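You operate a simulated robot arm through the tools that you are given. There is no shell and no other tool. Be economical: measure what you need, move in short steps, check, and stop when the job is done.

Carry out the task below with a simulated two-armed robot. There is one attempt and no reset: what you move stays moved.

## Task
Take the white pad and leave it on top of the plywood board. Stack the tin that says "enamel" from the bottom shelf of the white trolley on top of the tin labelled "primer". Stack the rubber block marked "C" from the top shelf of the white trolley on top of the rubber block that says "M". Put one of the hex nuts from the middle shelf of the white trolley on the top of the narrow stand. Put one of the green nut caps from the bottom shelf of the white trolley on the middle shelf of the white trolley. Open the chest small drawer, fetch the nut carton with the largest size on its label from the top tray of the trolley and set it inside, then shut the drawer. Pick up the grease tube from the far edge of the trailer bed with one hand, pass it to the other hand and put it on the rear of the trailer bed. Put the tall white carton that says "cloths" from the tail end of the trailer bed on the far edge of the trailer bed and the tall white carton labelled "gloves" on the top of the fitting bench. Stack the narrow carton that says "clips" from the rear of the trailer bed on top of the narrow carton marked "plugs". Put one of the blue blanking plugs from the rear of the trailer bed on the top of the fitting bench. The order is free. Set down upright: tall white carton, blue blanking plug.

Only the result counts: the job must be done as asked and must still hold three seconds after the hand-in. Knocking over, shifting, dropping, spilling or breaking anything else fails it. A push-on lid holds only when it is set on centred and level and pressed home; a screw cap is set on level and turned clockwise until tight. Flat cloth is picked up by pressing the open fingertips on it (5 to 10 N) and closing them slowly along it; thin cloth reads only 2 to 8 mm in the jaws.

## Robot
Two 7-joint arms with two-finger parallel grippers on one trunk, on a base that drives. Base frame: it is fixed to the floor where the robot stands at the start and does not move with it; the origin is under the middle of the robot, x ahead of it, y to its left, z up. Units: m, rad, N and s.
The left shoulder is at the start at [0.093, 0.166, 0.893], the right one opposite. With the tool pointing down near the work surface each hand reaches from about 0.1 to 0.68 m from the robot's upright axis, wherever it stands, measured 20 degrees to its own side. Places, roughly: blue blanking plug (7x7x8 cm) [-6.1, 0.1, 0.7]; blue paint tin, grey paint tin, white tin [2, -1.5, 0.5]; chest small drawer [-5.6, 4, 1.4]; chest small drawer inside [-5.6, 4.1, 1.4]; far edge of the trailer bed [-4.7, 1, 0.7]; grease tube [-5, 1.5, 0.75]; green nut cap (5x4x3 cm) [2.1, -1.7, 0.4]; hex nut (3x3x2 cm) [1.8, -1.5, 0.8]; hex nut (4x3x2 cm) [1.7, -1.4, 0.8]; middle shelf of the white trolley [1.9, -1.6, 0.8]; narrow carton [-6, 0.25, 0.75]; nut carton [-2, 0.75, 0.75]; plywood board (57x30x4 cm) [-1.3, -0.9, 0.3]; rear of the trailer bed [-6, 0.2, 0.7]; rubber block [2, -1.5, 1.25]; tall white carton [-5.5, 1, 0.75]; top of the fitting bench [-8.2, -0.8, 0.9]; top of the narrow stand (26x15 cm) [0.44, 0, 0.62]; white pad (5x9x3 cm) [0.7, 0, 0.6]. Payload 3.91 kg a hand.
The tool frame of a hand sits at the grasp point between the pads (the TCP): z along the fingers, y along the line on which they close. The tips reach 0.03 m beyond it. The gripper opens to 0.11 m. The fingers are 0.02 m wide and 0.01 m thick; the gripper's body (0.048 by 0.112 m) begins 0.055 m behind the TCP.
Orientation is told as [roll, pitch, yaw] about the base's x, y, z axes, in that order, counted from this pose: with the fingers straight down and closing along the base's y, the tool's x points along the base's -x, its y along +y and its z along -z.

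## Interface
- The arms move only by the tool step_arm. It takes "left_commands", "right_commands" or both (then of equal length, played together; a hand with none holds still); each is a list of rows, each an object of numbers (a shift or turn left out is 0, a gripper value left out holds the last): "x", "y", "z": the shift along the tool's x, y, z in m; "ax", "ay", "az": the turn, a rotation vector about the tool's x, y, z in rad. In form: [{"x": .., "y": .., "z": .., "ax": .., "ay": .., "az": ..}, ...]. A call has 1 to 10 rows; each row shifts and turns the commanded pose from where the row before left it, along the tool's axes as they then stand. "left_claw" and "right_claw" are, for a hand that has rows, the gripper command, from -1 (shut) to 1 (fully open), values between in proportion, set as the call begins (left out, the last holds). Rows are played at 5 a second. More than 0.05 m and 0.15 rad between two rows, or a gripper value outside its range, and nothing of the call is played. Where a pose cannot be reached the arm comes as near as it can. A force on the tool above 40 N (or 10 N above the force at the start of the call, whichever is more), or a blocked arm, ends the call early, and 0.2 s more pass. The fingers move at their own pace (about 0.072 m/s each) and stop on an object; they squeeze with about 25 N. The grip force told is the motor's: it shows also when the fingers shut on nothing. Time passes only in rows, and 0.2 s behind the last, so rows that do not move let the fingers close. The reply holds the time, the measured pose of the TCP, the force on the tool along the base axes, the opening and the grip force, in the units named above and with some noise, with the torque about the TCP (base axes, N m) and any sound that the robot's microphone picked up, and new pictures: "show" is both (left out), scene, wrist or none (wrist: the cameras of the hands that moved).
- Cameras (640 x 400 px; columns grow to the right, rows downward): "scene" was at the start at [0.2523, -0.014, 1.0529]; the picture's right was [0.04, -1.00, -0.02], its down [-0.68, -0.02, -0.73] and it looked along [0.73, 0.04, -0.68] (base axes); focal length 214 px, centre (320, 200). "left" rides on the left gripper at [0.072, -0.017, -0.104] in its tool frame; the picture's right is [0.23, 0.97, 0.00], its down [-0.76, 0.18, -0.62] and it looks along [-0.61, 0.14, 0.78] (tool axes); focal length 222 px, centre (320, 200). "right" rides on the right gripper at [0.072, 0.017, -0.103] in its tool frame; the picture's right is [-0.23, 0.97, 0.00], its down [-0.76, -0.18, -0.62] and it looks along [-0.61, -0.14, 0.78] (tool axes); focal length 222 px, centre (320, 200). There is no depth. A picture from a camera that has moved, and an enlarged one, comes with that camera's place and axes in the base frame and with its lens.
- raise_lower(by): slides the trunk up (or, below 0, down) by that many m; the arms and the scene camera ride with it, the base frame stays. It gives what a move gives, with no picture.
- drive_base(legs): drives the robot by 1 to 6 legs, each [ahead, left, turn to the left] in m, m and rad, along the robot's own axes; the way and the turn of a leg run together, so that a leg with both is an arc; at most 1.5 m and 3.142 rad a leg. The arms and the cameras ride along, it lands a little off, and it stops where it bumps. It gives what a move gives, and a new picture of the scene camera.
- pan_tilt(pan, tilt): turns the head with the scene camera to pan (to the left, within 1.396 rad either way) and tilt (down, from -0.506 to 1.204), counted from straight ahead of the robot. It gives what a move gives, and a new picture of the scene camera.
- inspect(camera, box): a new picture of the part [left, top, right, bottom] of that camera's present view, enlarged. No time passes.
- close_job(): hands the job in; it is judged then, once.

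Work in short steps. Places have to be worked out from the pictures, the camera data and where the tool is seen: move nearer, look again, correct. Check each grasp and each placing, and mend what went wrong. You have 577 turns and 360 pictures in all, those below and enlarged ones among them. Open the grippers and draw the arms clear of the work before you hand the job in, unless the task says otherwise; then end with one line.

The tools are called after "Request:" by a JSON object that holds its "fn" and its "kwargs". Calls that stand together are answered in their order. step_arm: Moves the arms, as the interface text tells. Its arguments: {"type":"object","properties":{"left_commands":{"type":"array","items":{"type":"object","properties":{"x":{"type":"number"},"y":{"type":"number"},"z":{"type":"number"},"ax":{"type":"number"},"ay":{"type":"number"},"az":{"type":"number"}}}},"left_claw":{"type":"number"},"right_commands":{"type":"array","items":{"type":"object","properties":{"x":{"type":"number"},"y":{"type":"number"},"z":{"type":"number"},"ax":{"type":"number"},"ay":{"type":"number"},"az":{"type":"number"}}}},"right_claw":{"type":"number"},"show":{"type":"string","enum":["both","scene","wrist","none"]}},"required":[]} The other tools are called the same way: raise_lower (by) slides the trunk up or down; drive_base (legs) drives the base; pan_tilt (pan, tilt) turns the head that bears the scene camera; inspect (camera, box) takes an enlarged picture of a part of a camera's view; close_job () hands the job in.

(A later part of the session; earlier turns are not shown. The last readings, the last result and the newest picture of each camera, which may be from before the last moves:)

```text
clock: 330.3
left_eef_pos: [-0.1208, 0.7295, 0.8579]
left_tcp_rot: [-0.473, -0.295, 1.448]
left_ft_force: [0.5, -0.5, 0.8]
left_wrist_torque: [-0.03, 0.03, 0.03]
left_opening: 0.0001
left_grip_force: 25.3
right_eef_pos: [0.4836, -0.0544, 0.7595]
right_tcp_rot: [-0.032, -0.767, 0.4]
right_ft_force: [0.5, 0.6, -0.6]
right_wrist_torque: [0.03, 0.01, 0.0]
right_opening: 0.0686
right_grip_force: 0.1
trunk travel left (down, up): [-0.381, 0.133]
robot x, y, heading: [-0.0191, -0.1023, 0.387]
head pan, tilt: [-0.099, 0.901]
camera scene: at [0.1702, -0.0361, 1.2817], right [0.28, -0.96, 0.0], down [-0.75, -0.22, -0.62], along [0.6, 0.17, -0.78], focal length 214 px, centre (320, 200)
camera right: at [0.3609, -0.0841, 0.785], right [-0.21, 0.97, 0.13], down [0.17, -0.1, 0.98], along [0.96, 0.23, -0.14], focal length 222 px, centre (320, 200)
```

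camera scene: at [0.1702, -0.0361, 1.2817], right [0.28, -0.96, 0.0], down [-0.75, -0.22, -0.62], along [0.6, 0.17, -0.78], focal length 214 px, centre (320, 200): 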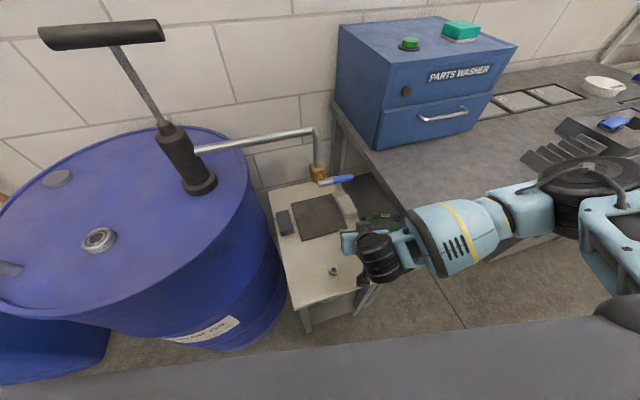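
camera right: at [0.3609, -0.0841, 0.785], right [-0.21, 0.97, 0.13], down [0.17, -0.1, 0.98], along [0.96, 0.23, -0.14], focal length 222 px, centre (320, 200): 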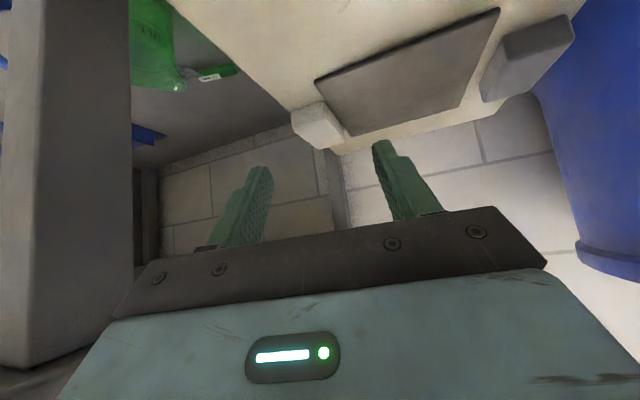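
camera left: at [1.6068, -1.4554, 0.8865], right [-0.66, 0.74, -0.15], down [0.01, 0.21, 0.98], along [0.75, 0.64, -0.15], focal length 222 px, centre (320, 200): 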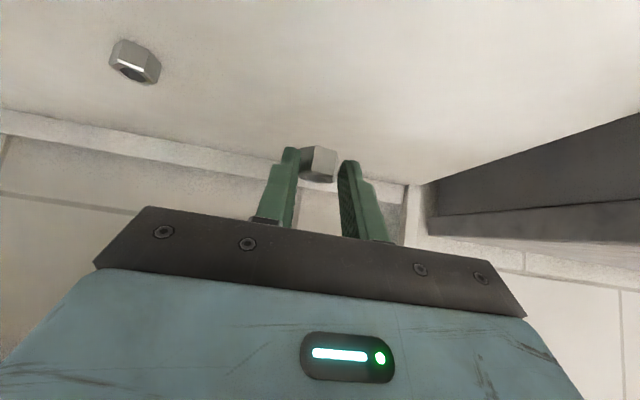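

The pad is 17 cm ahead, 2 cm right and 11 cm below. I advance most of the slanted line.

Request:
{"fn": "step_arm", "kwargs": {"right_commands": [{"x": -0.0094, "z": 0.0465, "y": -0.0055}, {"x": -0.0094, "z": 0.0465, "y": -0.0055}, {"x": -0.0094, "z": 0.0465, "y": -0.0055}, {}], "show": "wrist"}}

```text
clock: 331.5
left_eef_pos: [-0.134, 0.7328, 0.8534]
left_tcp_rot: [-0.489, -0.296, 1.454]
left_ft_force: [-0.3, -0.3, -0.2]
left_wrist_torque: [0.02, 0.0, 0.02]
left_opening: 0.0001
left_grip_force: 24.5
right_eef_pos: [0.5861, 0.0018, 0.7132]
right_tcp_rot: [0.015, -0.809, 0.397]
right_ft_force: [0.0, 0.3, -0.2]
right_wrist_torque: [-0.02, 0.02, -0.01]
right_opening: 0.0687
right_grip_force: 0.0
trunk travel left (down, up): [-0.381, 0.133]
robot x, y, heading: [-0.0183, -0.1017, 0.381]
head pan, tilt: [-0.099, 0.901]
stopped in row 4 (right hand): the arm was blocked; the commanded pose is now the measured one
camera right: at [0.4639, -0.0327, 0.7338], right [-0.24, 0.95, 0.17], down [0.14, -0.14, 0.98], along [0.96, 0.26, -0.1], focal length 222 px, centre (320, 200)
```

right: 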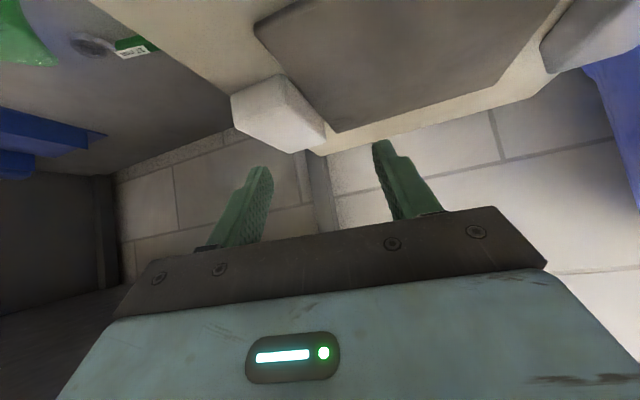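

The forearm is caught on the bench corner. I back out, raise the trunk so the arm comes down more steeply, and retry.

Request:
{"fn": "step_arm", "kwargs": {"right_commands": [{"x": 0.0094, "z": -0.0465}, {"x": 0.0094, "z": -0.0465}, {}], "show": "none"}}

Request:
{"fn": "raise_lower", "kwargs": {"by": 0.125}}

Request:
{"fn": "drive_base", "kwargs": {"legs": [[0.03, 0.02, 0]]}}

```text
clock: 332.3
left_eef_pos: [-0.1214, 0.7294, 0.8584]
left_tcp_rot: [-0.477, -0.296, 1.451]
left_ft_force: [0.1, -0.5, -0.3]
left_wrist_torque: [0.0, 0.01, 0.0]
left_opening: 0.0
left_grip_force: 26.1
right_eef_pos: [0.5249, -0.0464, 0.7483]
right_tcp_rot: [-0.002, -0.782, 0.392]
right_ft_force: [-0.3, -1.0, -0.1]
right_wrist_torque: [-0.04, 0.03, 0.02]
right_opening: 0.0688
right_grip_force: 0.1
trunk travel left (down, up): [-0.381, 0.133]
robot x, y, heading: [-0.0206, -0.102, 0.376]
head pan, tilt: [-0.099, 0.901]
```

```text
clock: 333.8
left_eef_pos: [-0.1216, 0.7304, 0.9822]
left_tcp_rot: [-0.477, -0.294, 1.451]
left_ft_force: [0.7, -0.3, 0.3]
left_wrist_torque: [0.02, 0.05, 0.0]
left_opening: 0.0001
left_grip_force: 25.2
right_eef_pos: [0.5248, -0.0429, 0.8732]
right_tcp_rot: [0.0, -0.783, 0.392]
right_ft_force: [-0.2, -0.1, -0.3]
right_wrist_torque: [0.03, -0.02, 0.0]
right_opening: 0.0687
right_grip_force: 0.0
trunk travel left (down, up): [-0.506, 0.008]
robot x, y, heading: [-0.0166, -0.1041, 0.384]
head pan, tilt: [-0.099, 0.901]
```

```text
clock: 334.7
left_eef_pos: [-0.1024, 0.7595, 0.9833]
left_tcp_rot: [-0.477, -0.294, 1.451]
left_ft_force: [0.0, 0.8, 0.3]
left_wrist_torque: [-0.06, -0.02, 0.02]
left_opening: 0.0001
left_grip_force: 25.1
right_eef_pos: [0.5454, -0.013, 0.8741]
right_tcp_rot: [0.0, -0.785, 0.392]
right_ft_force: [-0.1, -0.1, 0.1]
right_wrist_torque: [0.01, 0.01, 0.02]
right_opening: 0.0686
right_grip_force: 0.0
trunk travel left (down, up): [-0.506, 0.008]
robot x, y, heading: [0.0022, -0.0728, 0.386]
head pan, tilt: [-0.099, 0.901]
camera scene: at [0.096, -0.044, 1.4291], right [0.28, -0.96, 0.0], down [-0.75, -0.22, -0.62], along [0.6, 0.17, -0.78], focal length 214 px, centre (320, 200)
```

scene: 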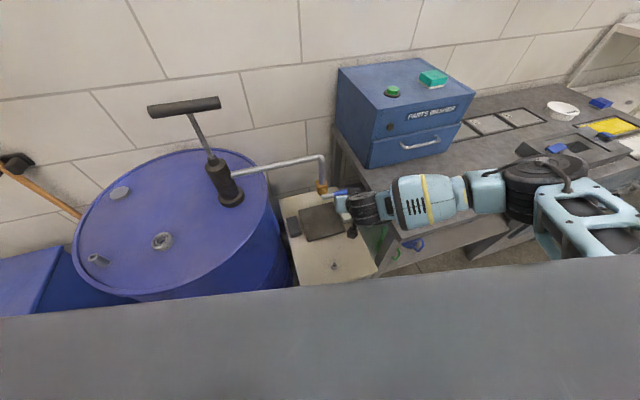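

The hand is right by the tap handle. I pull it back 6 cm, then descend.

Request:
{"fn": "step_arm", "kwargs": {"right_commands": [{"x": 0.0215, "z": -0.021}, {"x": 0.0215, "z": -0.021}, {"x": 0.028, "z": 0.029}, {"x": 0.028, "z": 0.029}, {"x": 0.028, "z": 0.029}, {"x": 0.028, "z": 0.029}, {}], "show": "wrist"}}

```text
clock: 336.3
left_eef_pos: [-0.1023, 0.76, 0.9827]
left_tcp_rot: [-0.476, -0.296, 1.45]
left_ft_force: [0.8, 0.4, 0.4]
left_wrist_torque: [-0.03, -0.03, 0.01]
left_opening: 0.0001
left_grip_force: 25.2
right_eef_pos: [0.5003, 0.0097, 0.7329]
right_tcp_rot: [-0.01, -0.778, 0.395]
right_ft_force: [0.5, 0.8, 0.1]
right_wrist_torque: [-0.02, -0.03, 0.01]
right_opening: 0.0688
right_grip_force: 0.0
right hand out of reach, approached as far as the arm can: row 4, 5, 6
trunk travel left (down, up): [-0.506, 0.008]
robot x, y, heading: [0.0038, -0.073, 0.385]
head pan, tilt: [-0.099, 0.901]
camera right: at [0.3773, -0.0209, 0.756], right [-0.22, 0.96, 0.15], down [0.16, -0.12, 0.98], along [0.96, 0.24, -0.13], focal length 222 px, centre (320, 200)
```

right: 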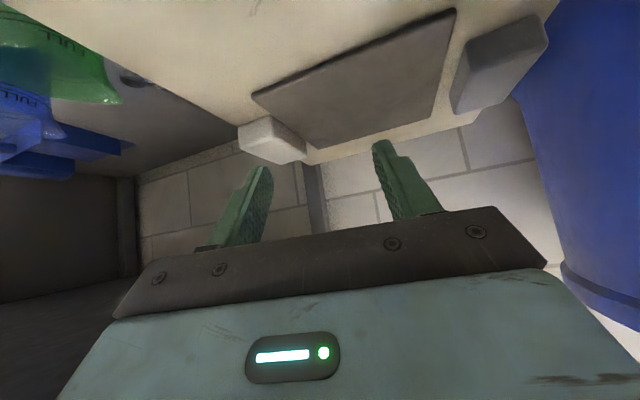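

The pad is 13 cm ahead and 7 cm right. I advance along that slanted line.

Request:
{"fn": "step_arm", "kwargs": {"right_commands": [{"x": -0.0073, "z": 0.0335, "y": -0.0168}, {"x": -0.0073, "z": 0.0335, "y": -0.0168}, {"x": -0.0073, "z": 0.0335, "y": -0.0168}, {}], "show": "wrist"}}

```text
clock: 337.3
left_eef_pos: [-0.1022, 0.7604, 0.9837]
left_tcp_rot: [-0.475, -0.296, 1.45]
left_ft_force: [-0.2, -0.2, -0.5]
left_wrist_torque: [0.01, 0.0, 0.01]
left_opening: 0.0
left_grip_force: 25.5
right_eef_pos: [0.5589, 0.0084, 0.703]
right_tcp_rot: [-0.008, -0.778, 0.395]
right_ft_force: [0.2, 0.4, -0.1]
right_wrist_torque: [-0.02, 0.01, 0.04]
right_opening: 0.0687
right_grip_force: 0.1
right hand out of reach, approached as far as the arm can: row 1, 2
trunk travel left (down, up): [-0.506, 0.008]
robot x, y, heading: [0.0029, -0.0755, 0.381]
head pan, tilt: [-0.099, 0.901]
camera right: at [0.4353, -0.0237, 0.7265], right [-0.22, 0.96, 0.15], down [0.16, -0.12, 0.98], along [0.96, 0.24, -0.13], focal length 222 px, centre (320, 200)
```

right: 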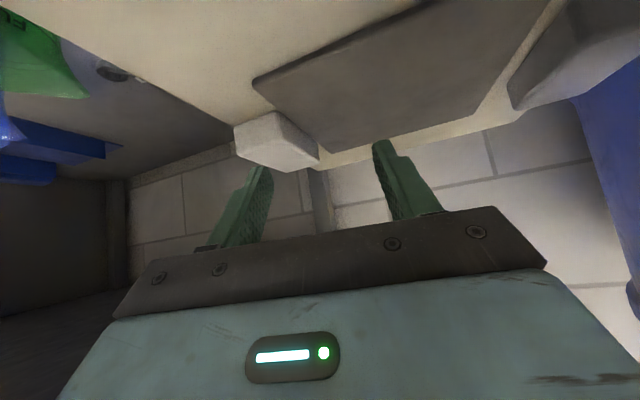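

Tracking well. I continue: 6 cm ahead, 4.5 cm right, 5 cm down.

Request:
{"fn": "step_arm", "kwargs": {"right_commands": [{"x": -0.0028, "z": 0.0259, "y": -0.017}, {"x": -0.0028, "z": 0.0259, "y": -0.016}, {"x": -0.0028, "z": 0.0259, "y": -0.012}, {}], "show": "wrist"}}

```text
clock: 337.9
left_eef_pos: [-0.1039, 0.759, 0.9818]
left_tcp_rot: [-0.48, -0.294, 1.451]
left_ft_force: [-0.3, 0.0, 0.1]
left_wrist_torque: [0.02, 0.03, 0.03]
left_opening: 0.0
left_grip_force: 25.1
right_eef_pos: [0.6061, -0.0028, 0.6721]
right_tcp_rot: [-0.015, -0.783, 0.414]
right_ft_force: [-7.0, -1.1, 16.7]
right_wrist_torque: [-0.44, -0.38, -0.18]
right_opening: 0.068
right_grip_force: 0.0
right hand out of reach, approached as far as the arm can: row 3
trunk travel left (down, up): [-0.506, 0.008]
robot x, y, heading: [0.0031, -0.07, 0.385]
head pan, tilt: [-0.099, 0.901]
stopped in row 3 (right hand): the force on the tool passed its limit at 86 N (the readings are from after the stop); the commanded pose is now the measured one
camera right: at [0.4846, -0.0358, 0.695], right [-0.23, 0.96, 0.15], down [0.16, -0.11, 0.98], along [0.96, 0.25, -0.12], focal length 222 px, centre (320, 200)
```

right: 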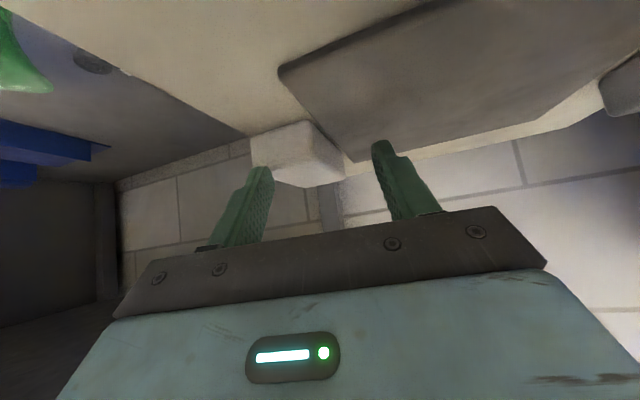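

The right finger came down on the pad's top. I lift 2 cm, shift 2.5 cm right, and come down again.

Request:
{"fn": "step_arm", "kwargs": {"right_commands": [{"x": -0.0139, "z": -0.0144}, {"y": -0.025}, {}], "right_claw": 0.45, "show": "wrist"}}

```text
clock: 338.7
left_eef_pos: [-0.102, 0.7595, 0.9822]
left_tcp_rot: [-0.476, -0.293, 1.45]
left_ft_force: [0.6, -0.4, 0.0]
left_wrist_torque: [-0.01, 0.0, 0.02]
left_opening: 0.0001
left_grip_force: 24.7
right_eef_pos: [0.6114, -0.0197, 0.6887]
right_tcp_rot: [-0.016, -0.77, 0.413]
right_ft_force: [0.0, 0.3, -0.2]
right_wrist_torque: [0.01, -0.01, 0.0]
right_opening: 0.0798
right_grip_force: 0.0
right hand out of reach, approached as far as the arm can: row 2
trunk travel left (down, up): [-0.506, 0.008]
robot x, y, heading: [0.0004, -0.0753, 0.384]
head pan, tilt: [-0.099, 0.901]
camera right: at [0.4895, -0.0523, 0.7137], right [-0.23, 0.96, 0.15], down [0.17, -0.11, 0.98], along [0.96, 0.25, -0.14], focal length 222 px, centre (320, 200)
```

right: 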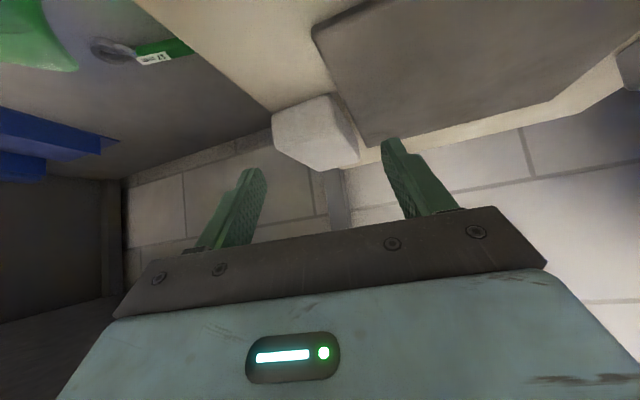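

Now the pad is between the fingers. I go 3 cm forward and 3.5 cm down, then close.

Request:
{"fn": "step_arm", "kwargs": {"right_commands": [{"x": 0.0017, "z": 0.0234, "y": -0.002}, {"x": 0.0017, "z": 0.0234, "y": -0.002}, {}], "show": "wrist"}}

```text
clock: 339.5
left_eef_pos: [-0.1026, 0.7581, 0.9827]
left_tcp_rot: [-0.477, -0.292, 1.451]
left_ft_force: [-1.0, -0.7, 0.1]
left_wrist_torque: [-0.05, 0.01, 0.01]
left_opening: 0.0
left_grip_force: 24.6
right_eef_pos: [0.624, -0.0145, 0.6718]
right_tcp_rot: [-0.012, -0.776, 0.412]
right_ft_force: [0.6, 0.6, -0.2]
right_wrist_torque: [0.03, -0.02, -0.02]
right_opening: 0.0795
right_grip_force: 0.1
right hand out of reach, approached as far as the arm can: row 2
trunk travel left (down, up): [-0.506, 0.008]
robot x, y, heading: [0.0009, -0.0716, 0.381]
head pan, tilt: [-0.099, 0.901]
camera right: at [0.5029, -0.0482, 0.6954], right [-0.23, 0.96, 0.15], down [0.16, -0.11, 0.98], along [0.96, 0.25, -0.13], focal length 222 px, centre (320, 200)
```

right: 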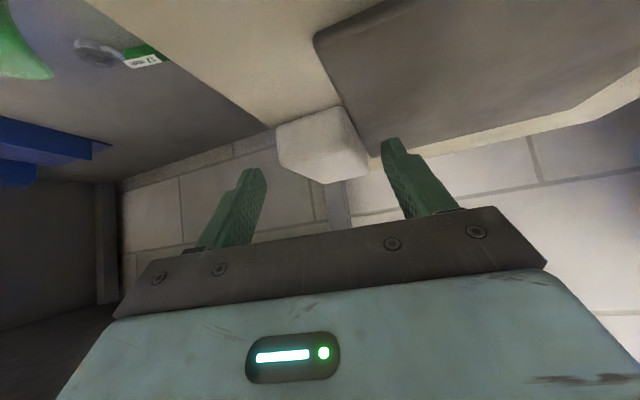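

The arm's at its limit; I lower the trunk 2 cm instead.

Request:
{"fn": "raise_lower", "kwargs": {"by": -0.02}}

Request:
{"fn": "inspect", "kwargs": {"camera": "right", "box": [220, 60, 460, 210]}}

```text
clock: 340.0
left_eef_pos: [-0.104, 0.7582, 0.9705]
left_tcp_rot: [-0.472, -0.289, 1.446]
left_ft_force: [1.1, -0.8, 0.8]
left_wrist_torque: [0.0, 0.04, 0.0]
left_opening: 0.0
left_grip_force: 24.9
right_eef_pos: [0.62, -0.013, 0.6572]
right_tcp_rot: [0.011, -0.771, 0.384]
right_ft_force: [-23.5, -14.3, 28.0]
right_wrist_torque: [0.73, 0.76, 0.93]
right_opening: 0.0776
right_grip_force: 0.1
trunk travel left (down, up): [-0.496, 0.018]
robot x, y, heading: [0.0052, -0.0759, 0.381]
head pan, tilt: [-0.099, 0.901]
stopped: the force on the tool passed its limit at 103 N (the readings are from after the stop); the commanded pose is now the measured one
```

```text
2.67 times, centred on (340, 135) of right
camera zoom: at [0.4992, -0.0466, 0.6813], right [-0.22, 0.96, 0.17], down [0.18, -0.13, 0.98], along [0.96, 0.24, -0.14], focal length 592 px, centre (267, 373)
```

zoom: 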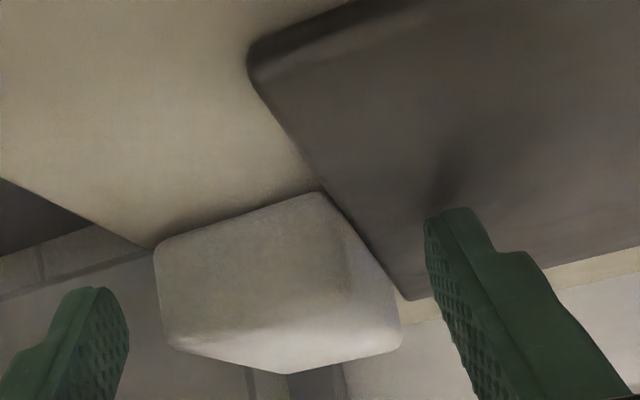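

The left finger rests on the dark mat. I ease up a few mm and close on the pad.

Request:
{"fn": "step_arm", "kwargs": {"right_commands": [{"x": -0.004, "z": -0.004}, {}], "show": "none"}}

Request:
{"fn": "step_arm", "kwargs": {"right_commands": [{}, {}, {}, {}], "right_claw": -1, "show": "wrist"}}

```text
clock: 340.6
left_eef_pos: [-0.1018, 0.7596, 0.9696]
left_tcp_rot: [-0.471, -0.287, 1.445]
left_ft_force: [0.3, 0.5, -1.1]
left_wrist_torque: [0.0, 0.03, -0.02]
left_opening: 0.0
left_grip_force: 24.9
right_eef_pos: [0.6269, -0.0131, 0.6569]
right_tcp_rot: [0.011, -0.766, 0.385]
right_ft_force: [0.6, 0.1, -0.3]
right_wrist_torque: [0.02, -0.02, 0.02]
right_opening: 0.0799
right_grip_force: 0.0
right hand out of reach, approached as far as the arm can: row 1
trunk travel left (down, up): [-0.496, 0.018]
robot x, y, heading: [0.0033, -0.0747, 0.381]
head pan, tilt: [-0.099, 0.901]
```

```text
clock: 341.6
left_eef_pos: [-0.1016, 0.7575, 0.97]
left_tcp_rot: [-0.471, -0.288, 1.446]
left_ft_force: [-0.1, 0.1, -0.3]
left_wrist_torque: [0.04, 0.04, 0.02]
left_opening: 0.0
left_grip_force: 25.1
right_eef_pos: [0.6262, -0.0136, 0.6588]
right_tcp_rot: [0.007, -0.766, 0.385]
right_ft_force: [2.2, -5.3, -0.4]
right_wrist_torque: [-0.18, -0.08, 0.0]
right_opening: 0.0527
right_grip_force: 25.1
trunk travel left (down, up): [-0.496, 0.018]
robot x, y, heading: [0.002, -0.0729, 0.382]
head pan, tilt: [-0.099, 0.901]
camera right: at [0.5051, -0.0456, 0.6829], right [-0.22, 0.96, 0.16], down [0.18, -0.13, 0.98], along [0.96, 0.24, -0.14], focal length 222 px, centre (320, 200)
```

right: 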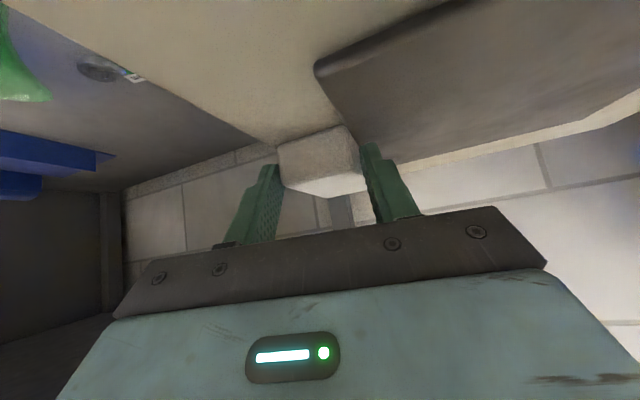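

Gripped at 5.3 cm. I lift 2.5 cm, then draw back.

Request:
{"fn": "step_arm", "kwargs": {"right_commands": [{"x": -0.0174, "z": -0.018}, {}], "show": "none"}}

Request:
{"fn": "step_arm", "kwargs": {"right_commands": [{"x": 0.0145, "z": -0.032, "y": 0.01}, {"x": 0.0145, "z": -0.032, "y": 0.01}, {"x": 0.01, "z": -0.036, "y": 0.01}, {"x": 0.0, "z": -0.04}, {"z": -0.04}, {}], "show": "both"}}

```text
clock: 342.2
left_eef_pos: [-0.1007, 0.7587, 0.9702]
left_tcp_rot: [-0.469, -0.289, 1.446]
left_ft_force: [-0.1, 0.7, -0.5]
left_wrist_torque: [0.0, -0.01, -0.03]
left_opening: 0.0
left_grip_force: 25.2
right_eef_pos: [0.6381, -0.0067, 0.6693]
right_tcp_rot: [0.011, -0.765, 0.384]
right_ft_force: [-0.3, 0.2, 0.5]
right_wrist_torque: [0.01, -0.02, 0.0]
right_opening: 0.0522
right_grip_force: 25.0
right hand out of reach, approached as far as the arm can: row 1
trunk travel left (down, up): [-0.496, 0.018]
robot x, y, heading: [0.0005, -0.0745, 0.382]
head pan, tilt: [-0.099, 0.901]
```

```text
clock: 343.1
left_eef_pos: [-0.1028, 0.7595, 0.9712]
left_tcp_rot: [-0.47, -0.292, 1.446]
left_ft_force: [-0.3, 0.0, -0.8]
left_wrist_torque: [0.02, 0.01, 0.01]
left_opening: 0.0
left_grip_force: 24.8
right_eef_pos: [0.598, 0.0185, 0.6568]
right_tcp_rot: [-0.005, -0.789, 0.38]
right_ft_force: [-10.0, -7.7, 25.7]
right_wrist_torque: [0.56, 0.23, 0.58]
right_opening: 0.0486
right_grip_force: 25.4
right hand out of reach, approached as far as the arm can: row 1, 2, 3, 4
trunk travel left (down, up): [-0.496, 0.018]
robot x, y, heading: [0.004, -0.0785, 0.379]
head pan, tilt: [-0.099, 0.901]
stopped in row 4 (right hand): the force on the tool passed its limit at 42 N (the readings are from after the stop); the commanded pose is now the measured one
camera scene: at [0.1061, -0.0399, 1.4189], right [0.28, -0.96, 0.0], down [-0.75, -0.22, -0.62], along [0.6, 0.17, -0.78], focal length 214 px, centre (320, 200)
camera right: at [0.4754, -0.0114, 0.6788], right [-0.21, 0.96, 0.16], down [0.15, -0.13, 0.98], along [0.97, 0.23, -0.12], focal length 222 px, centre (320, 200)
```

scene: 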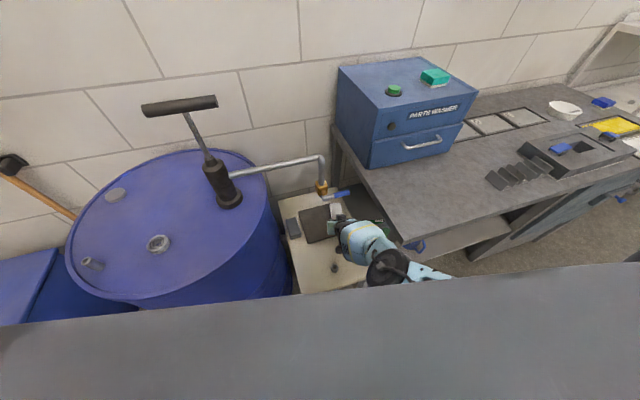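
right: 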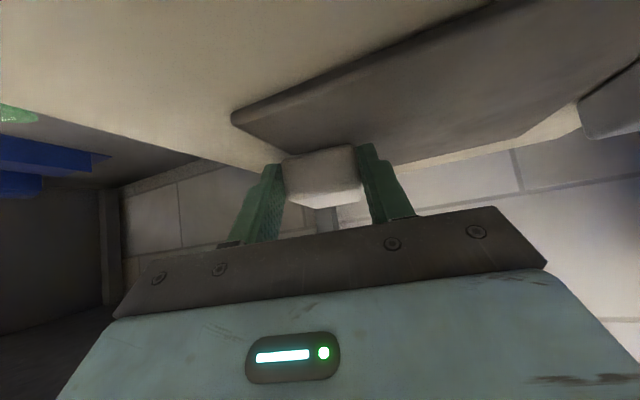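

The right arm is fully stretched here. I gain height with the last of the trunk travel, then retreat with the base, curving left to avoid the nut.

Request:
{"fn": "raise_lower", "kwargs": {"by": 0.018}}

Request:
{"fn": "step_arm", "kwargs": {"right_commands": [{"x": -0.0278, "z": -0.0288}, {}], "show": "wrist"}}

```text
clock: 343.8
left_eef_pos: [-0.0998, 0.7592, 0.9888]
left_tcp_rot: [-0.468, -0.288, 1.446]
left_ft_force: [-0.3, 0.0, -0.8]
left_wrist_torque: [-0.01, 0.0, 0.0]
left_opening: 0.0001
left_grip_force: 24.7
right_eef_pos: [0.6166, 0.027, 0.7038]
right_tcp_rot: [-0.002, -0.842, 0.381]
right_ft_force: [-0.8, -0.8, -0.3]
right_wrist_torque: [0.03, -0.03, 0.01]
right_opening: 0.0489
right_grip_force: 24.8
trunk travel left (down, up): [-0.514, 0.0]
robot x, y, heading: [0.0049, -0.0758, 0.381]
head pan, tilt: [-0.099, 0.901]
```

```text
clock: 344.4
left_eef_pos: [-0.0989, 0.7602, 0.9894]
left_tcp_rot: [-0.468, -0.288, 1.445]
left_ft_force: [0.6, -0.4, 0.9]
left_wrist_torque: [0.01, 0.03, 0.01]
left_opening: 0.0
left_grip_force: 24.7
right_eef_pos: [0.6333, 0.038, 0.7293]
right_tcp_rot: [-0.001, -0.846, 0.378]
right_ft_force: [0.0, -0.5, 0.0]
right_wrist_torque: [-0.02, 0.01, 0.0]
right_opening: 0.0489
right_grip_force: 25.1
right hand out of reach, approached as far as the arm can: row 1
trunk travel left (down, up): [-0.514, 0.0]
robot x, y, heading: [0.0033, -0.0769, 0.38]
head pan, tilt: [-0.099, 0.901]
camera right: at [0.5088, 0.0066, 0.7446], right [-0.22, 0.96, 0.17], down [0.1, -0.15, 0.98], along [0.97, 0.23, -0.07], focal length 222 px, centre (320, 200)
```

right: 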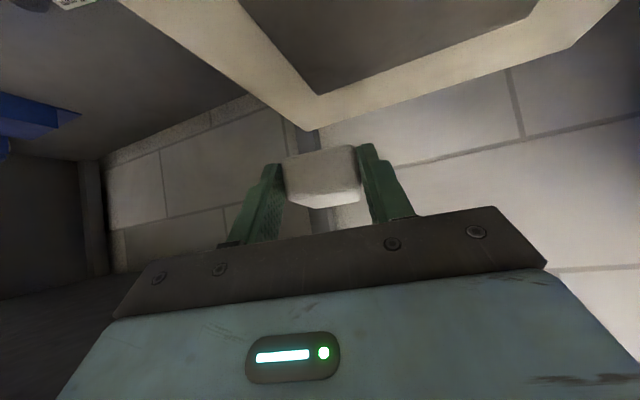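

The pad is clear of the stand. I drive back 0.3 m, passing under the tap handle.

Request:
{"fn": "drive_base", "kwargs": {"legs": [[-0.3, 0, 0]]}}

```text
clock: 346.4
left_eef_pos: [-0.3862, 0.6472, 0.9888]
left_tcp_rot: [-0.469, -0.287, 1.454]
left_ft_force: [0.1, 0.4, 1.0]
left_wrist_torque: [0.01, -0.03, 0.0]
left_opening: 0.0
left_grip_force: 24.7
right_eef_pos: [0.3531, -0.0686, 0.7297]
right_tcp_rot: [-0.001, -0.845, 0.389]
right_ft_force: [0.0, -0.3, -0.2]
right_wrist_torque: [-0.01, 0.02, -0.01]
right_opening: 0.0488
right_grip_force: 25.2
trunk travel left (down, up): [-0.514, 0.0]
robot x, y, heading: [-0.273, -0.1854, 0.388]
head pan, tilt: [-0.099, 0.901]
camera scene: at [-0.1936, -0.1605, 1.4365], right [0.29, -0.96, 0.0], down [-0.75, -0.22, -0.62], along [0.6, 0.18, -0.78], focal length 214 px, centre (320, 200)
```

scene: 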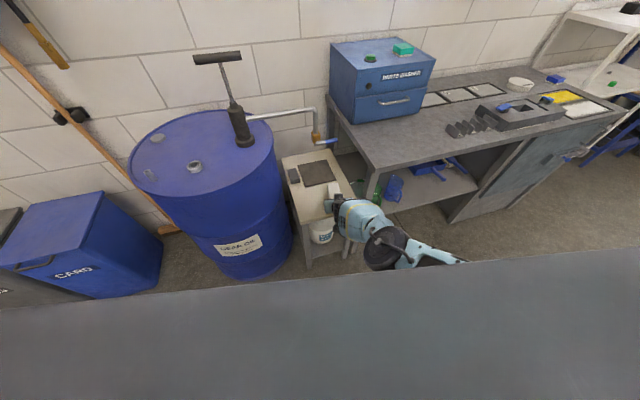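

I back off a little more and bring the right arm inward out of the stretched pose, in small steps.

Request:
{"fn": "drive_base", "kwargs": {"legs": [[-0.2, 0, 0]]}}

Request:
{"fn": "step_arm", "kwargs": {"right_commands": [{"x": 0.02, "z": -0.022}, {"x": 0.02, "z": -0.022}, {"x": 0.02, "z": -0.022}, {}], "show": "none"}}

Request:
{"fn": "inspect", "kwargs": {"camera": "scene", "box": [220, 100, 420, 225]}}

```text
clock: 348.0
left_eef_pos: [-0.5743, 0.5688, 0.9888]
left_tcp_rot: [-0.471, -0.288, 1.455]
left_ft_force: [0.0, 0.6, -0.3]
left_wrist_torque: [0.02, 0.01, 0.01]
left_opening: 0.0
left_grip_force: 24.5
right_eef_pos: [0.1677, -0.1437, 0.7305]
right_tcp_rot: [-0.001, -0.845, 0.391]
right_ft_force: [0.3, 1.1, -0.9]
right_wrist_torque: [-0.03, 0.04, 0.02]
right_opening: 0.049
right_grip_force: 24.9
trunk travel left (down, up): [-0.514, 0.0]
robot x, y, heading: [-0.4619, -0.2642, 0.391]
head pan, tilt: [-0.099, 0.901]
camera scene: at [-0.381, -0.2374, 1.4365], right [0.29, -0.96, 0.0], down [-0.75, -0.22, -0.62], along [0.6, 0.18, -0.78], focal length 214 px, centre (320, 200)
```

scene: 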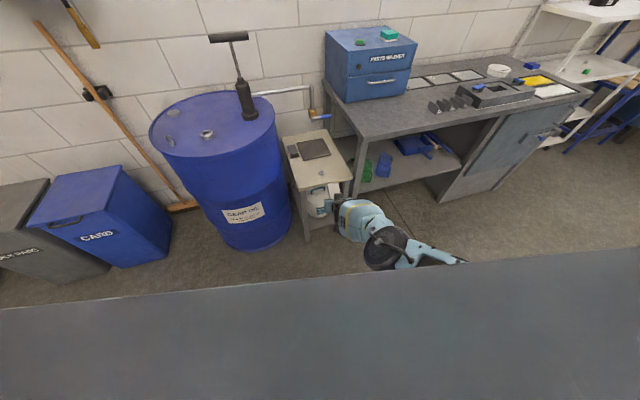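

```text
clock: 349.0
left_eef_pos: [-0.5732, 0.5689, 0.9897]
left_tcp_rot: [-0.47, -0.289, 1.456]
left_ft_force: [0.2, 0.2, -0.1]
left_wrist_torque: [-0.02, -0.03, 0.04]
left_opening: 0.0
left_grip_force: 24.8
right_eef_pos: [0.1211, -0.1504, 0.6858]
right_tcp_rot: [-0.002, -0.844, 0.389]
right_ft_force: [0.1, 0.7, -0.8]
right_wrist_torque: [-0.01, 0.02, -0.03]
right_opening: 0.0486
right_grip_force: 24.6
right hand out of reach, approached as far as the arm can: row 1, 2, 3
trunk travel left (down, up): [-0.514, 0.0]
robot x, y, heading: [-0.4594, -0.2623, 0.391]
head pan, tilt: [-0.099, 0.901]
```

```text
3.20 times, centred on (320, 162) of scene
camera zoom: at [-0.3805, -0.2373, 1.4365], right [0.29, -0.96, 0.0], down [-0.75, -0.22, -0.62], along [0.6, 0.18, -0.78], focal length 686 px, centre (320, 320)
```

zoom: 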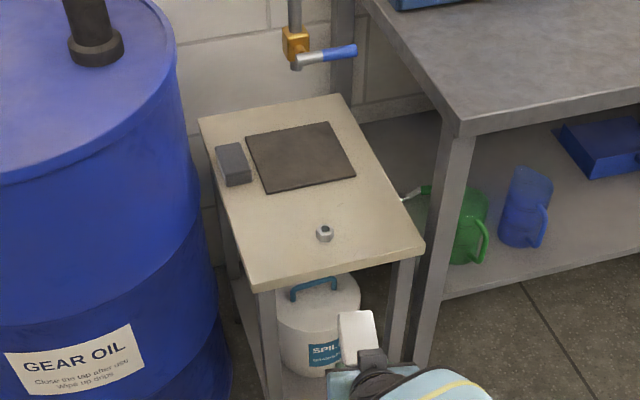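

The nut stands well and the mat and block are in place. Now I free the right arm from its straight pose: first raise tangentially, then draw in.

Request:
{"fn": "step_arm", "kwargs": {"right_commands": [{"x": -0.037, "z": -0.033}, {"x": -0.037, "z": -0.033}, {"x": -0.037, "z": -0.033}, {"x": -0.037, "z": -0.033}, {"x": -0.037, "z": -0.033}, {}], "show": "none"}}

Request:
{"fn": "step_arm", "kwargs": {"right_commands": [{"x": 0.014, "z": -0.015}, {"x": 0.014, "z": -0.015}, {"x": 0.014, "z": -0.015}, {}], "show": "none"}}

```text
clock: 350.4
left_eef_pos: [-0.5736, 0.5692, 0.989]
left_tcp_rot: [-0.47, -0.288, 1.455]
left_ft_force: [0.1, 0.2, -0.7]
left_wrist_torque: [0.03, -0.01, 0.02]
left_opening: 0.0
left_grip_force: 24.6
right_eef_pos: [0.1364, -0.1373, 0.903]
right_tcp_rot: [-0.001, -0.845, 0.389]
right_ft_force: [-0.4, 0.3, -0.4]
right_wrist_torque: [-0.03, 0.02, 0.0]
right_opening: 0.0488
right_grip_force: 24.7
right hand out of reach, approached as far as the arm can: row 1, 2
trunk travel left (down, up): [-0.514, 0.0]
robot x, y, heading: [-0.4606, -0.2644, 0.388]
head pan, tilt: [-0.099, 0.901]
```

```text
clock: 351.4
left_eef_pos: [-0.5727, 0.5695, 0.9878]
left_tcp_rot: [-0.469, -0.288, 1.457]
left_ft_force: [0.1, -0.4, -0.2]
left_wrist_torque: [-0.03, -0.02, -0.01]
left_opening: 0.0002
left_grip_force: 24.7
right_eef_pos: [0.0763, -0.1592, 0.901]
right_tcp_rot: [-0.002, -0.845, 0.389]
right_ft_force: [0.4, 0.7, 0.1]
right_wrist_torque: [0.01, 0.03, 0.02]
right_opening: 0.049
right_grip_force: 24.8
trunk travel left (down, up): [-0.514, 0.0]
robot x, y, heading: [-0.4616, -0.2646, 0.389]
head pan, tilt: [-0.099, 0.901]
```

The right arm bends normally again. I back off and turn right in stages to face the low trolley with the plywood board.

Request:
{"fn": "drive_base", "kwargs": {"legs": [[-0.25, 0, 0], [0, 0, -1.5]]}}

Request:
{"fn": "pan_tilt", "kwargs": {"pan": -1.1, "tilt": 0.7}}

```text
clock: 356.9
left_eef_pos: [0.1228, -0.1764, 0.9892]
left_tcp_rot: [-0.47, -0.289, -0.03]
left_ft_force: [0.2, -0.5, 0.6]
left_wrist_torque: [0.02, -0.01, -0.01]
left_opening: 0.0002
left_grip_force: 24.9
right_eef_pos: [-0.5448, -0.8876, 0.9013]
right_tcp_rot: [-0.002, -0.845, -1.094]
right_ft_force: [-0.5, 0.5, 0.0]
right_wrist_torque: [0.02, 0.0, -0.01]
right_opening: 0.0482
right_grip_force: 25.7
trunk travel left (down, up): [-0.514, 0.0]
robot x, y, heading: [-0.6979, -0.3595, -1.089]
head pan, tilt: [-0.099, 0.901]
camera scene: at [-0.6636, -0.4369, 1.4365], right [-0.93, -0.37, 0.0], down [-0.29, 0.73, -0.62], along [0.23, -0.58, -0.78], focal length 214 px, centre (320, 200)
```

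scene: 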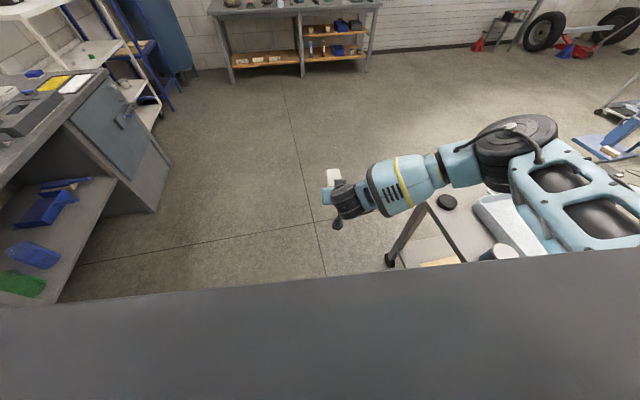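

```text
clock: 358.2
left_eef_pos: [0.1225, -0.1777, 0.989]
left_tcp_rot: [-0.47, -0.287, -0.029]
left_ft_force: [0.6, -0.2, 0.1]
left_wrist_torque: [0.0, 0.0, -0.02]
left_opening: 0.0
left_grip_force: 24.8
right_eef_pos: [-0.5451, -0.8887, 0.9015]
right_tcp_rot: [-0.004, -0.845, -1.095]
right_ft_force: [-0.3, 1.1, 0.0]
right_wrist_torque: [-0.03, 0.02, 0.01]
right_opening: 0.0488
right_grip_force: 24.8
trunk travel left (down, up): [-0.514, 0.0]
robot x, y, heading: [-0.6944, -0.3593, -1.09]
head pan, tilt: [-1.1, 0.7]
camera scene: at [-0.7409, -0.4358, 1.4526], right [-0.81, 0.58, 0.0], down [0.37, 0.52, -0.76], along [-0.45, -0.62, -0.64], focal length 214 px, centre (320, 200)
```

scene: 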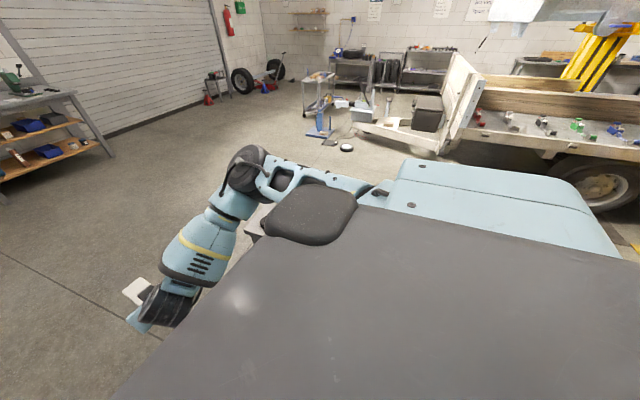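

I turn further right to face the low trolley.

Request:
{"fn": "drive_base", "kwargs": {"legs": [[0.0, 0.25, 0], [0, 0, -1.1]]}}

Request:
{"fn": "pan_tilt", "kwargs": {"pan": 0.0, "tilt": 0.75}}

```text
clock: 363.8
left_eef_pos: [0.0512, -0.9031, 0.9884]
left_tcp_rot: [-0.469, -0.289, -1.148]
left_ft_force: [-0.1, -1.0, 0.7]
left_wrist_torque: [0.01, -0.01, -0.04]
left_opening: 0.0004
left_grip_force: 24.5
right_eef_pos: [-0.8799, -0.6104, 0.8999]
right_tcp_rot: [-0.002, -0.844, -2.212]
right_ft_force: [0.3, -0.5, 0.2]
right_wrist_torque: [0.04, 0.01, -0.04]
right_opening: 0.049
right_grip_force: 25.1
trunk travel left (down, up): [-0.514, 0.0]
robot x, y, heading: [-0.4714, -0.2455, -2.213]
head pan, tilt: [-1.1, 0.7]
camera scene: at [-0.5592, -0.2352, 1.4526], right [0.17, 0.99, 0.0], down [0.63, -0.11, -0.76], along [-0.75, 0.13, -0.64], focal length 214 px, centre (320, 200)
```

scene: 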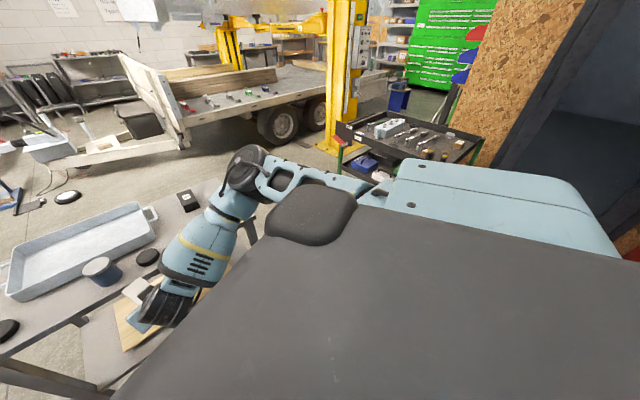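

```text
clock: 365.1
left_eef_pos: [0.0504, -0.9006, 0.9879]
left_tcp_rot: [-0.472, -0.286, -1.149]
left_ft_force: [-0.1, -0.9, -0.5]
left_wrist_torque: [0.01, 0.01, -0.02]
left_opening: 0.0
left_grip_force: 25.7
right_eef_pos: [-0.8798, -0.6096, 0.9017]
right_tcp_rot: [0.0, -0.844, -2.212]
right_ft_force: [0.9, 0.5, 0.6]
right_wrist_torque: [0.0, -0.04, -0.01]
right_opening: 0.0486
right_grip_force: 25.0
trunk travel left (down, up): [-0.514, 0.0]
robot x, y, heading: [-0.4739, -0.2451, -2.211]
head pan, tilt: [0.0, 0.75]
camera scene: at [-0.5253, -0.316, 1.4484], right [-0.8, 0.6, 0.0], down [0.41, 0.55, -0.73], along [-0.44, -0.59, -0.68], focal length 214 px, centre (320, 200)
```

scene: 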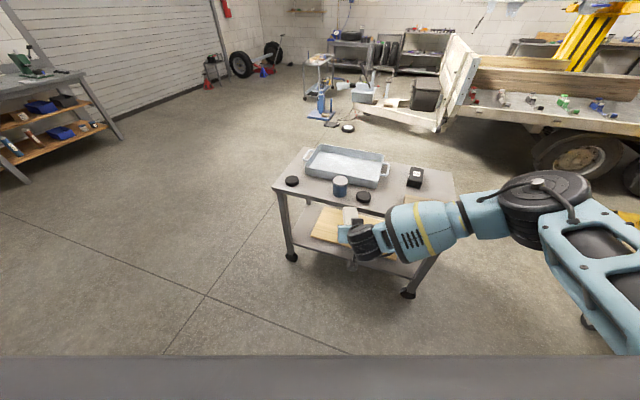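

I see the board on the trolley's lower shelf (z≈0.3) under a top shelf at 0.73. I lower the trunk, turn to face its long side and shift left.

Request:
{"fn": "raise_lower", "kwargs": {"by": -0.48}}

Request:
{"fn": "drive_base", "kwargs": {"legs": [[0, 0, -0.333], [0.1, 0.186, 0]]}}

Request:
{"fn": "inspect", "kwargs": {"camera": "scene", "box": [160, 80, 560, 330]}}

```text
refused: -0.48 is not a number from -0.4 to 0.4
```

```text
clock: 368.5
left_eef_pos: [-0.1642, -1.2468, 0.9883]
left_tcp_rot: [-0.469, -0.286, -1.475]
left_ft_force: [0.4, 0.3, 0.1]
left_wrist_torque: [-0.01, 0.02, -0.03]
left_opening: 0.0
left_grip_force: 25.2
right_eef_pos: [-0.9528, -0.6717, 0.9027]
right_tcp_rot: [0.0, -0.846, -2.54]
right_ft_force: [0.5, 0.2, 0.4]
right_wrist_torque: [-0.01, 0.01, 0.02]
right_opening: 0.0487
right_grip_force: 24.8
trunk travel left (down, up): [-0.514, 0.0]
robot x, y, heading: [-0.4498, -0.4567, -2.538]
head pan, tilt: [0.0, 0.75]
camera scene: at [-0.5229, -0.5068, 1.4484], right [-0.57, 0.82, 0.0], down [0.56, 0.39, -0.73], along [-0.6, -0.41, -0.68], focal length 214 px, centre (320, 200)
```

scene: 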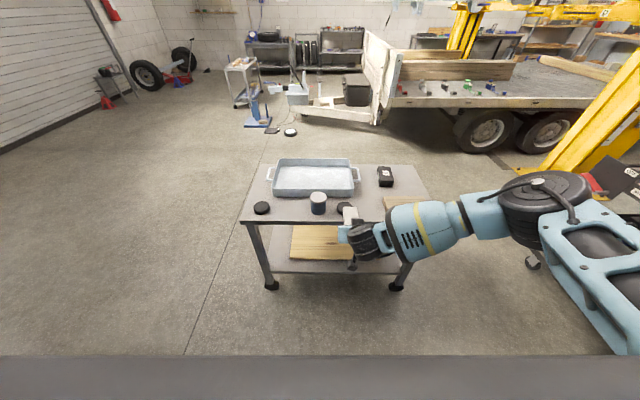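

```text
1.60 times, centred on (360, 205) of scene
camera zoom: at [-0.5229, -0.5068, 1.4484], right [-0.57, 0.82, 0.0], down [0.56, 0.39, -0.73], along [-0.6, -0.41, -0.68], focal length 343 px, centre (256, 192)
```

zoom: 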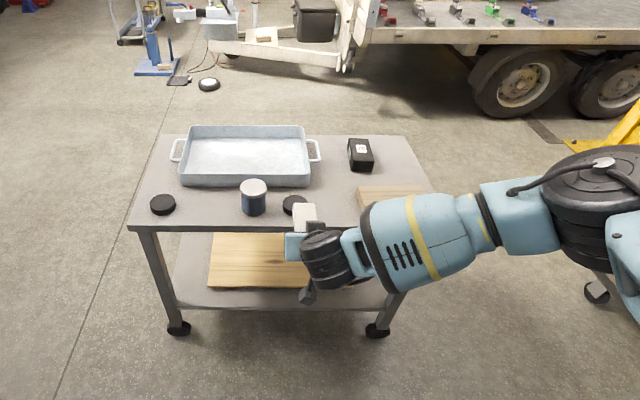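

Facing it squarely. I lower the trunk in two moves so the hand is below the top shelf level.

Request:
{"fn": "raise_lower", "kwargs": {"by": -0.4}}

Request:
{"fn": "raise_lower", "kwargs": {"by": -0.06}}

Request:
{"fn": "step_arm", "kwargs": {"right_commands": [{"ay": 0.07}, {}], "show": "both"}}

```text
clock: 372.3
left_eef_pos: [-0.1628, -1.2462, 0.5884]
left_tcp_rot: [-0.469, -0.288, -1.473]
left_ft_force: [-0.1, -0.6, -1.1]
left_wrist_torque: [-0.03, 0.02, 0.0]
left_opening: 0.0002
left_grip_force: 24.5
right_eef_pos: [-0.9524, -0.6716, 0.5009]
right_tcp_rot: [-0.002, -0.844, -2.541]
right_ft_force: [0.0, 0.3, -0.3]
right_wrist_torque: [0.07, 0.0, 0.03]
right_opening: 0.0488
right_grip_force: 25.5
trunk travel left (down, up): [-0.114, 0.4]
robot x, y, heading: [-0.4479, -0.4542, -2.538]
head pan, tilt: [0.0, 0.75]
```

```text
clock: 373.3
left_eef_pos: [-0.1636, -1.2462, 0.5293]
left_tcp_rot: [-0.469, -0.289, -1.471]
left_ft_force: [-1.4, -0.4, 0.0]
left_wrist_torque: [0.0, -0.03, 0.01]
left_opening: 0.0001
left_grip_force: 25.3
right_eef_pos: [-0.9527, -0.6713, 0.4413]
right_tcp_rot: [-0.002, -0.846, -2.539]
right_ft_force: [-0.8, -0.6, -0.6]
right_wrist_torque: [0.01, -0.02, 0.05]
right_opening: 0.0488
right_grip_force: 24.8
trunk travel left (down, up): [-0.054, 0.46]
robot x, y, heading: [-0.4473, -0.4581, -2.541]
head pan, tilt: [0.0, 0.75]
```

```text
clock: 373.9
left_eef_pos: [-0.1641, -1.2463, 0.5291]
left_tcp_rot: [-0.47, -0.288, -1.475]
left_ft_force: [0.3, -0.1, 0.7]
left_wrist_torque: [0.0, -0.02, 0.01]
left_opening: 0.0002
left_grip_force: 25.4
right_eef_pos: [-0.9525, -0.6724, 0.4419]
right_tcp_rot: [-0.002, -0.775, -2.539]
right_ft_force: [0.2, -0.5, -0.6]
right_wrist_torque: [-0.02, 0.01, 0.0]
right_opening: 0.0487
right_grip_force: 25.7
trunk travel left (down, up): [-0.054, 0.46]
robot x, y, heading: [-0.4527, -0.4548, -2.536]
head pan, tilt: [0.0, 0.75]
camera scene: at [-0.7097, -0.6353, 0.9361], right [-0.57, 0.82, 0.0], down [0.56, 0.39, -0.73], along [-0.6, -0.41, -0.68], focal length 214 px, centre (320, 200)
camera right: at [-0.8422, -0.6167, 0.4663], right [0.42, -0.9, 0.16], down [-0.19, 0.08, 0.98], along [-0.89, -0.44, -0.13], focal length 222 px, centre (320, 200)
```

scene: 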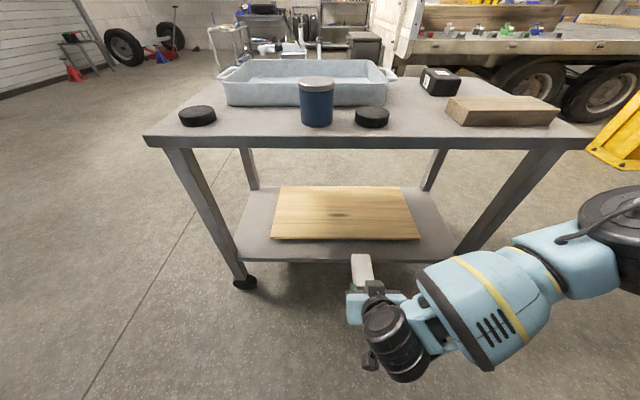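
right: 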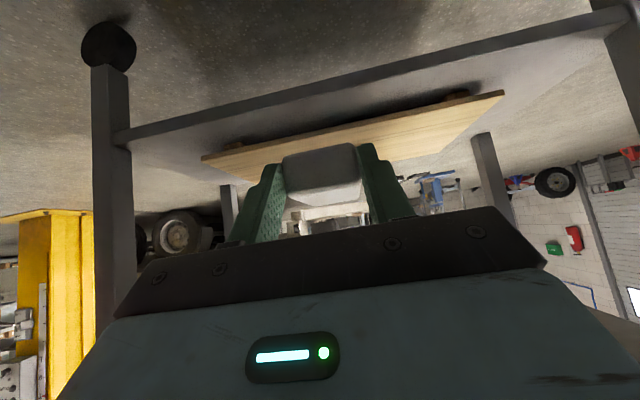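

The board's top is at z≈0.32, from 0.78 to 1.06 ahead. I drive in 0.24 m, then extend.

Request:
{"fn": "drive_base", "kwargs": {"legs": [[0.24, 0, 0]]}}

Request:
{"fn": "step_arm", "kwargs": {"right_commands": [{"x": -0.0286, "z": 0.028}, {"x": -0.0286, "z": 0.028}, {"x": -0.0286, "z": 0.028}, {}], "show": "wrist"}}

```text
clock: 375.6
left_eef_pos: [-0.3376, -1.3689, 0.5282]
left_tcp_rot: [-0.476, -0.291, -1.478]
left_ft_force: [0.8, 0.1, 0.3]
left_wrist_torque: [-0.02, 0.0, -0.05]
left_opening: 0.0
left_grip_force: 25.4
right_eef_pos: [-1.1224, -0.7878, 0.4448]
right_tcp_rot: [-0.006, -0.777, -2.541]
right_ft_force: [0.3, 0.1, 0.2]
right_wrist_torque: [0.01, 0.0, 0.02]
right_opening: 0.0491
right_grip_force: 25.4
trunk travel left (down, up): [-0.054, 0.46]
robot x, y, heading: [-0.6151, -0.5769, -2.544]
head pan, tilt: [0.0, 0.75]
stopped in leg 1: the robot was blocked; the commanded pose is now the measured one
camera scene: at [-0.8766, -0.7529, 0.9383], right [-0.56, 0.83, 0.0], down [0.56, 0.38, -0.74], along [-0.61, -0.41, -0.68], focal length 214 px, centre (320, 200)
```

scene: 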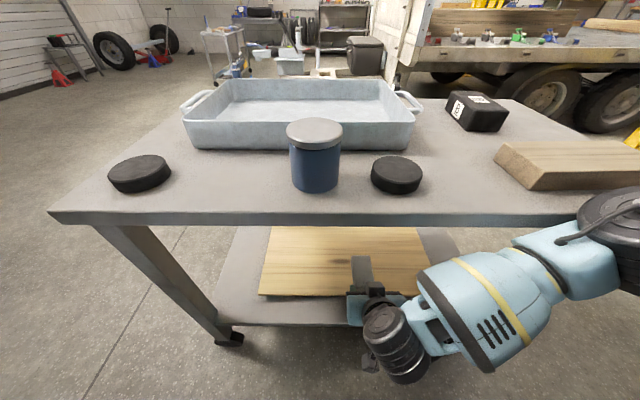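

```text
clock: 376.6
left_eef_pos: [-0.3371, -1.3676, 0.5271]
left_tcp_rot: [-0.481, -0.292, -1.475]
left_ft_force: [-0.4, -0.2, 0.1]
left_wrist_torque: [-0.01, -0.01, 0.03]
left_opening: 0.0001
left_grip_force: 24.9
right_eef_pos: [-1.2194, -0.8541, 0.443]
right_tcp_rot: [-0.011, -0.773, -2.537]
right_ft_force: [0.0, 0.8, 0.0]
right_wrist_torque: [0.03, -0.02, -0.01]
right_opening: 0.0491
right_grip_force: 24.8
trunk travel left (down, up): [-0.054, 0.46]
robot x, y, heading: [-0.6228, -0.5789, -2.54]
head pan, tilt: [0.0, 0.75]
camera right: at [-1.1077, -0.7989, 0.4673], right [0.41, -0.9, 0.15], down [-0.19, 0.08, 0.98], along [-0.89, -0.43, -0.13], focal length 222 px, centre (320, 200)
```

right: 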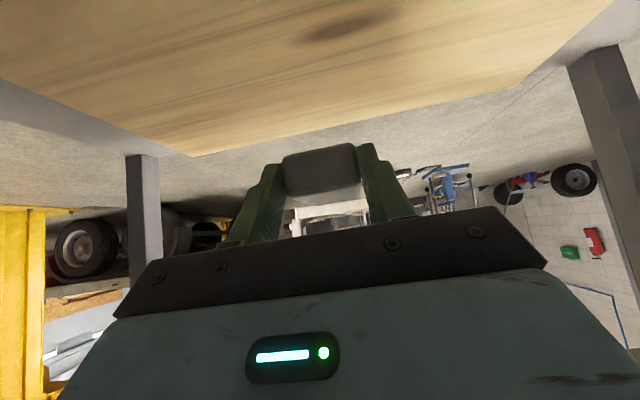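

The forearm met the table's edge, but the pad is already over the board. I go 3 cm deeper and lower toward the board.

Request:
{"fn": "step_arm", "kwargs": {"right_commands": [{"x": 0.0175, "z": 0.0179}, {"x": -0.0215, "z": 0.021}, {"x": 0.0175, "z": 0.0179}, {"x": 0.014, "z": 0.0143}, {}], "show": "wrist"}}

```text
clock: 377.8
left_eef_pos: [-0.3422, -1.3691, 0.5295]
left_tcp_rot: [-0.47, -0.291, -1.48]
left_ft_force: [-0.5, 0.4, -0.2]
left_wrist_torque: [0.02, -0.04, -0.03]
left_opening: 0.0001
left_grip_force: 25.3
right_eef_pos: [-1.2482, -0.8713, 0.3673]
right_tcp_rot: [-0.003, -0.765, -2.543]
right_ft_force: [0.0, -0.8, 0.2]
right_wrist_torque: [0.0, 0.0, 0.0]
right_opening: 0.0488
right_grip_force: 24.9
trunk travel left (down, up): [-0.054, 0.46]
robot x, y, heading: [-0.6196, -0.576, -2.546]
head pan, tilt: [0.0, 0.75]
camera right: at [-1.1379, -0.8165, 0.3916], right [0.41, -0.9, 0.16], down [-0.2, 0.08, 0.98], along [-0.89, -0.43, -0.14], focal length 222 px, centre (320, 200)
```

right: 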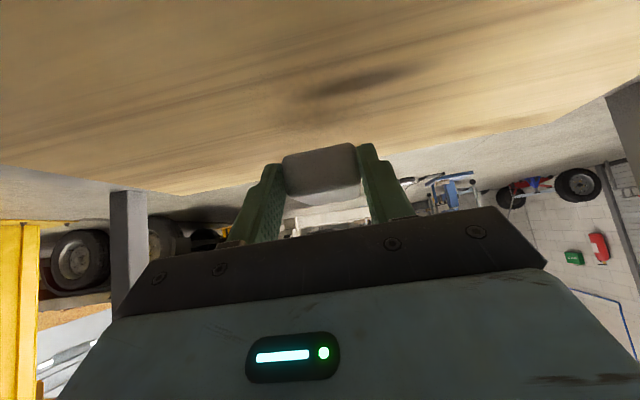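

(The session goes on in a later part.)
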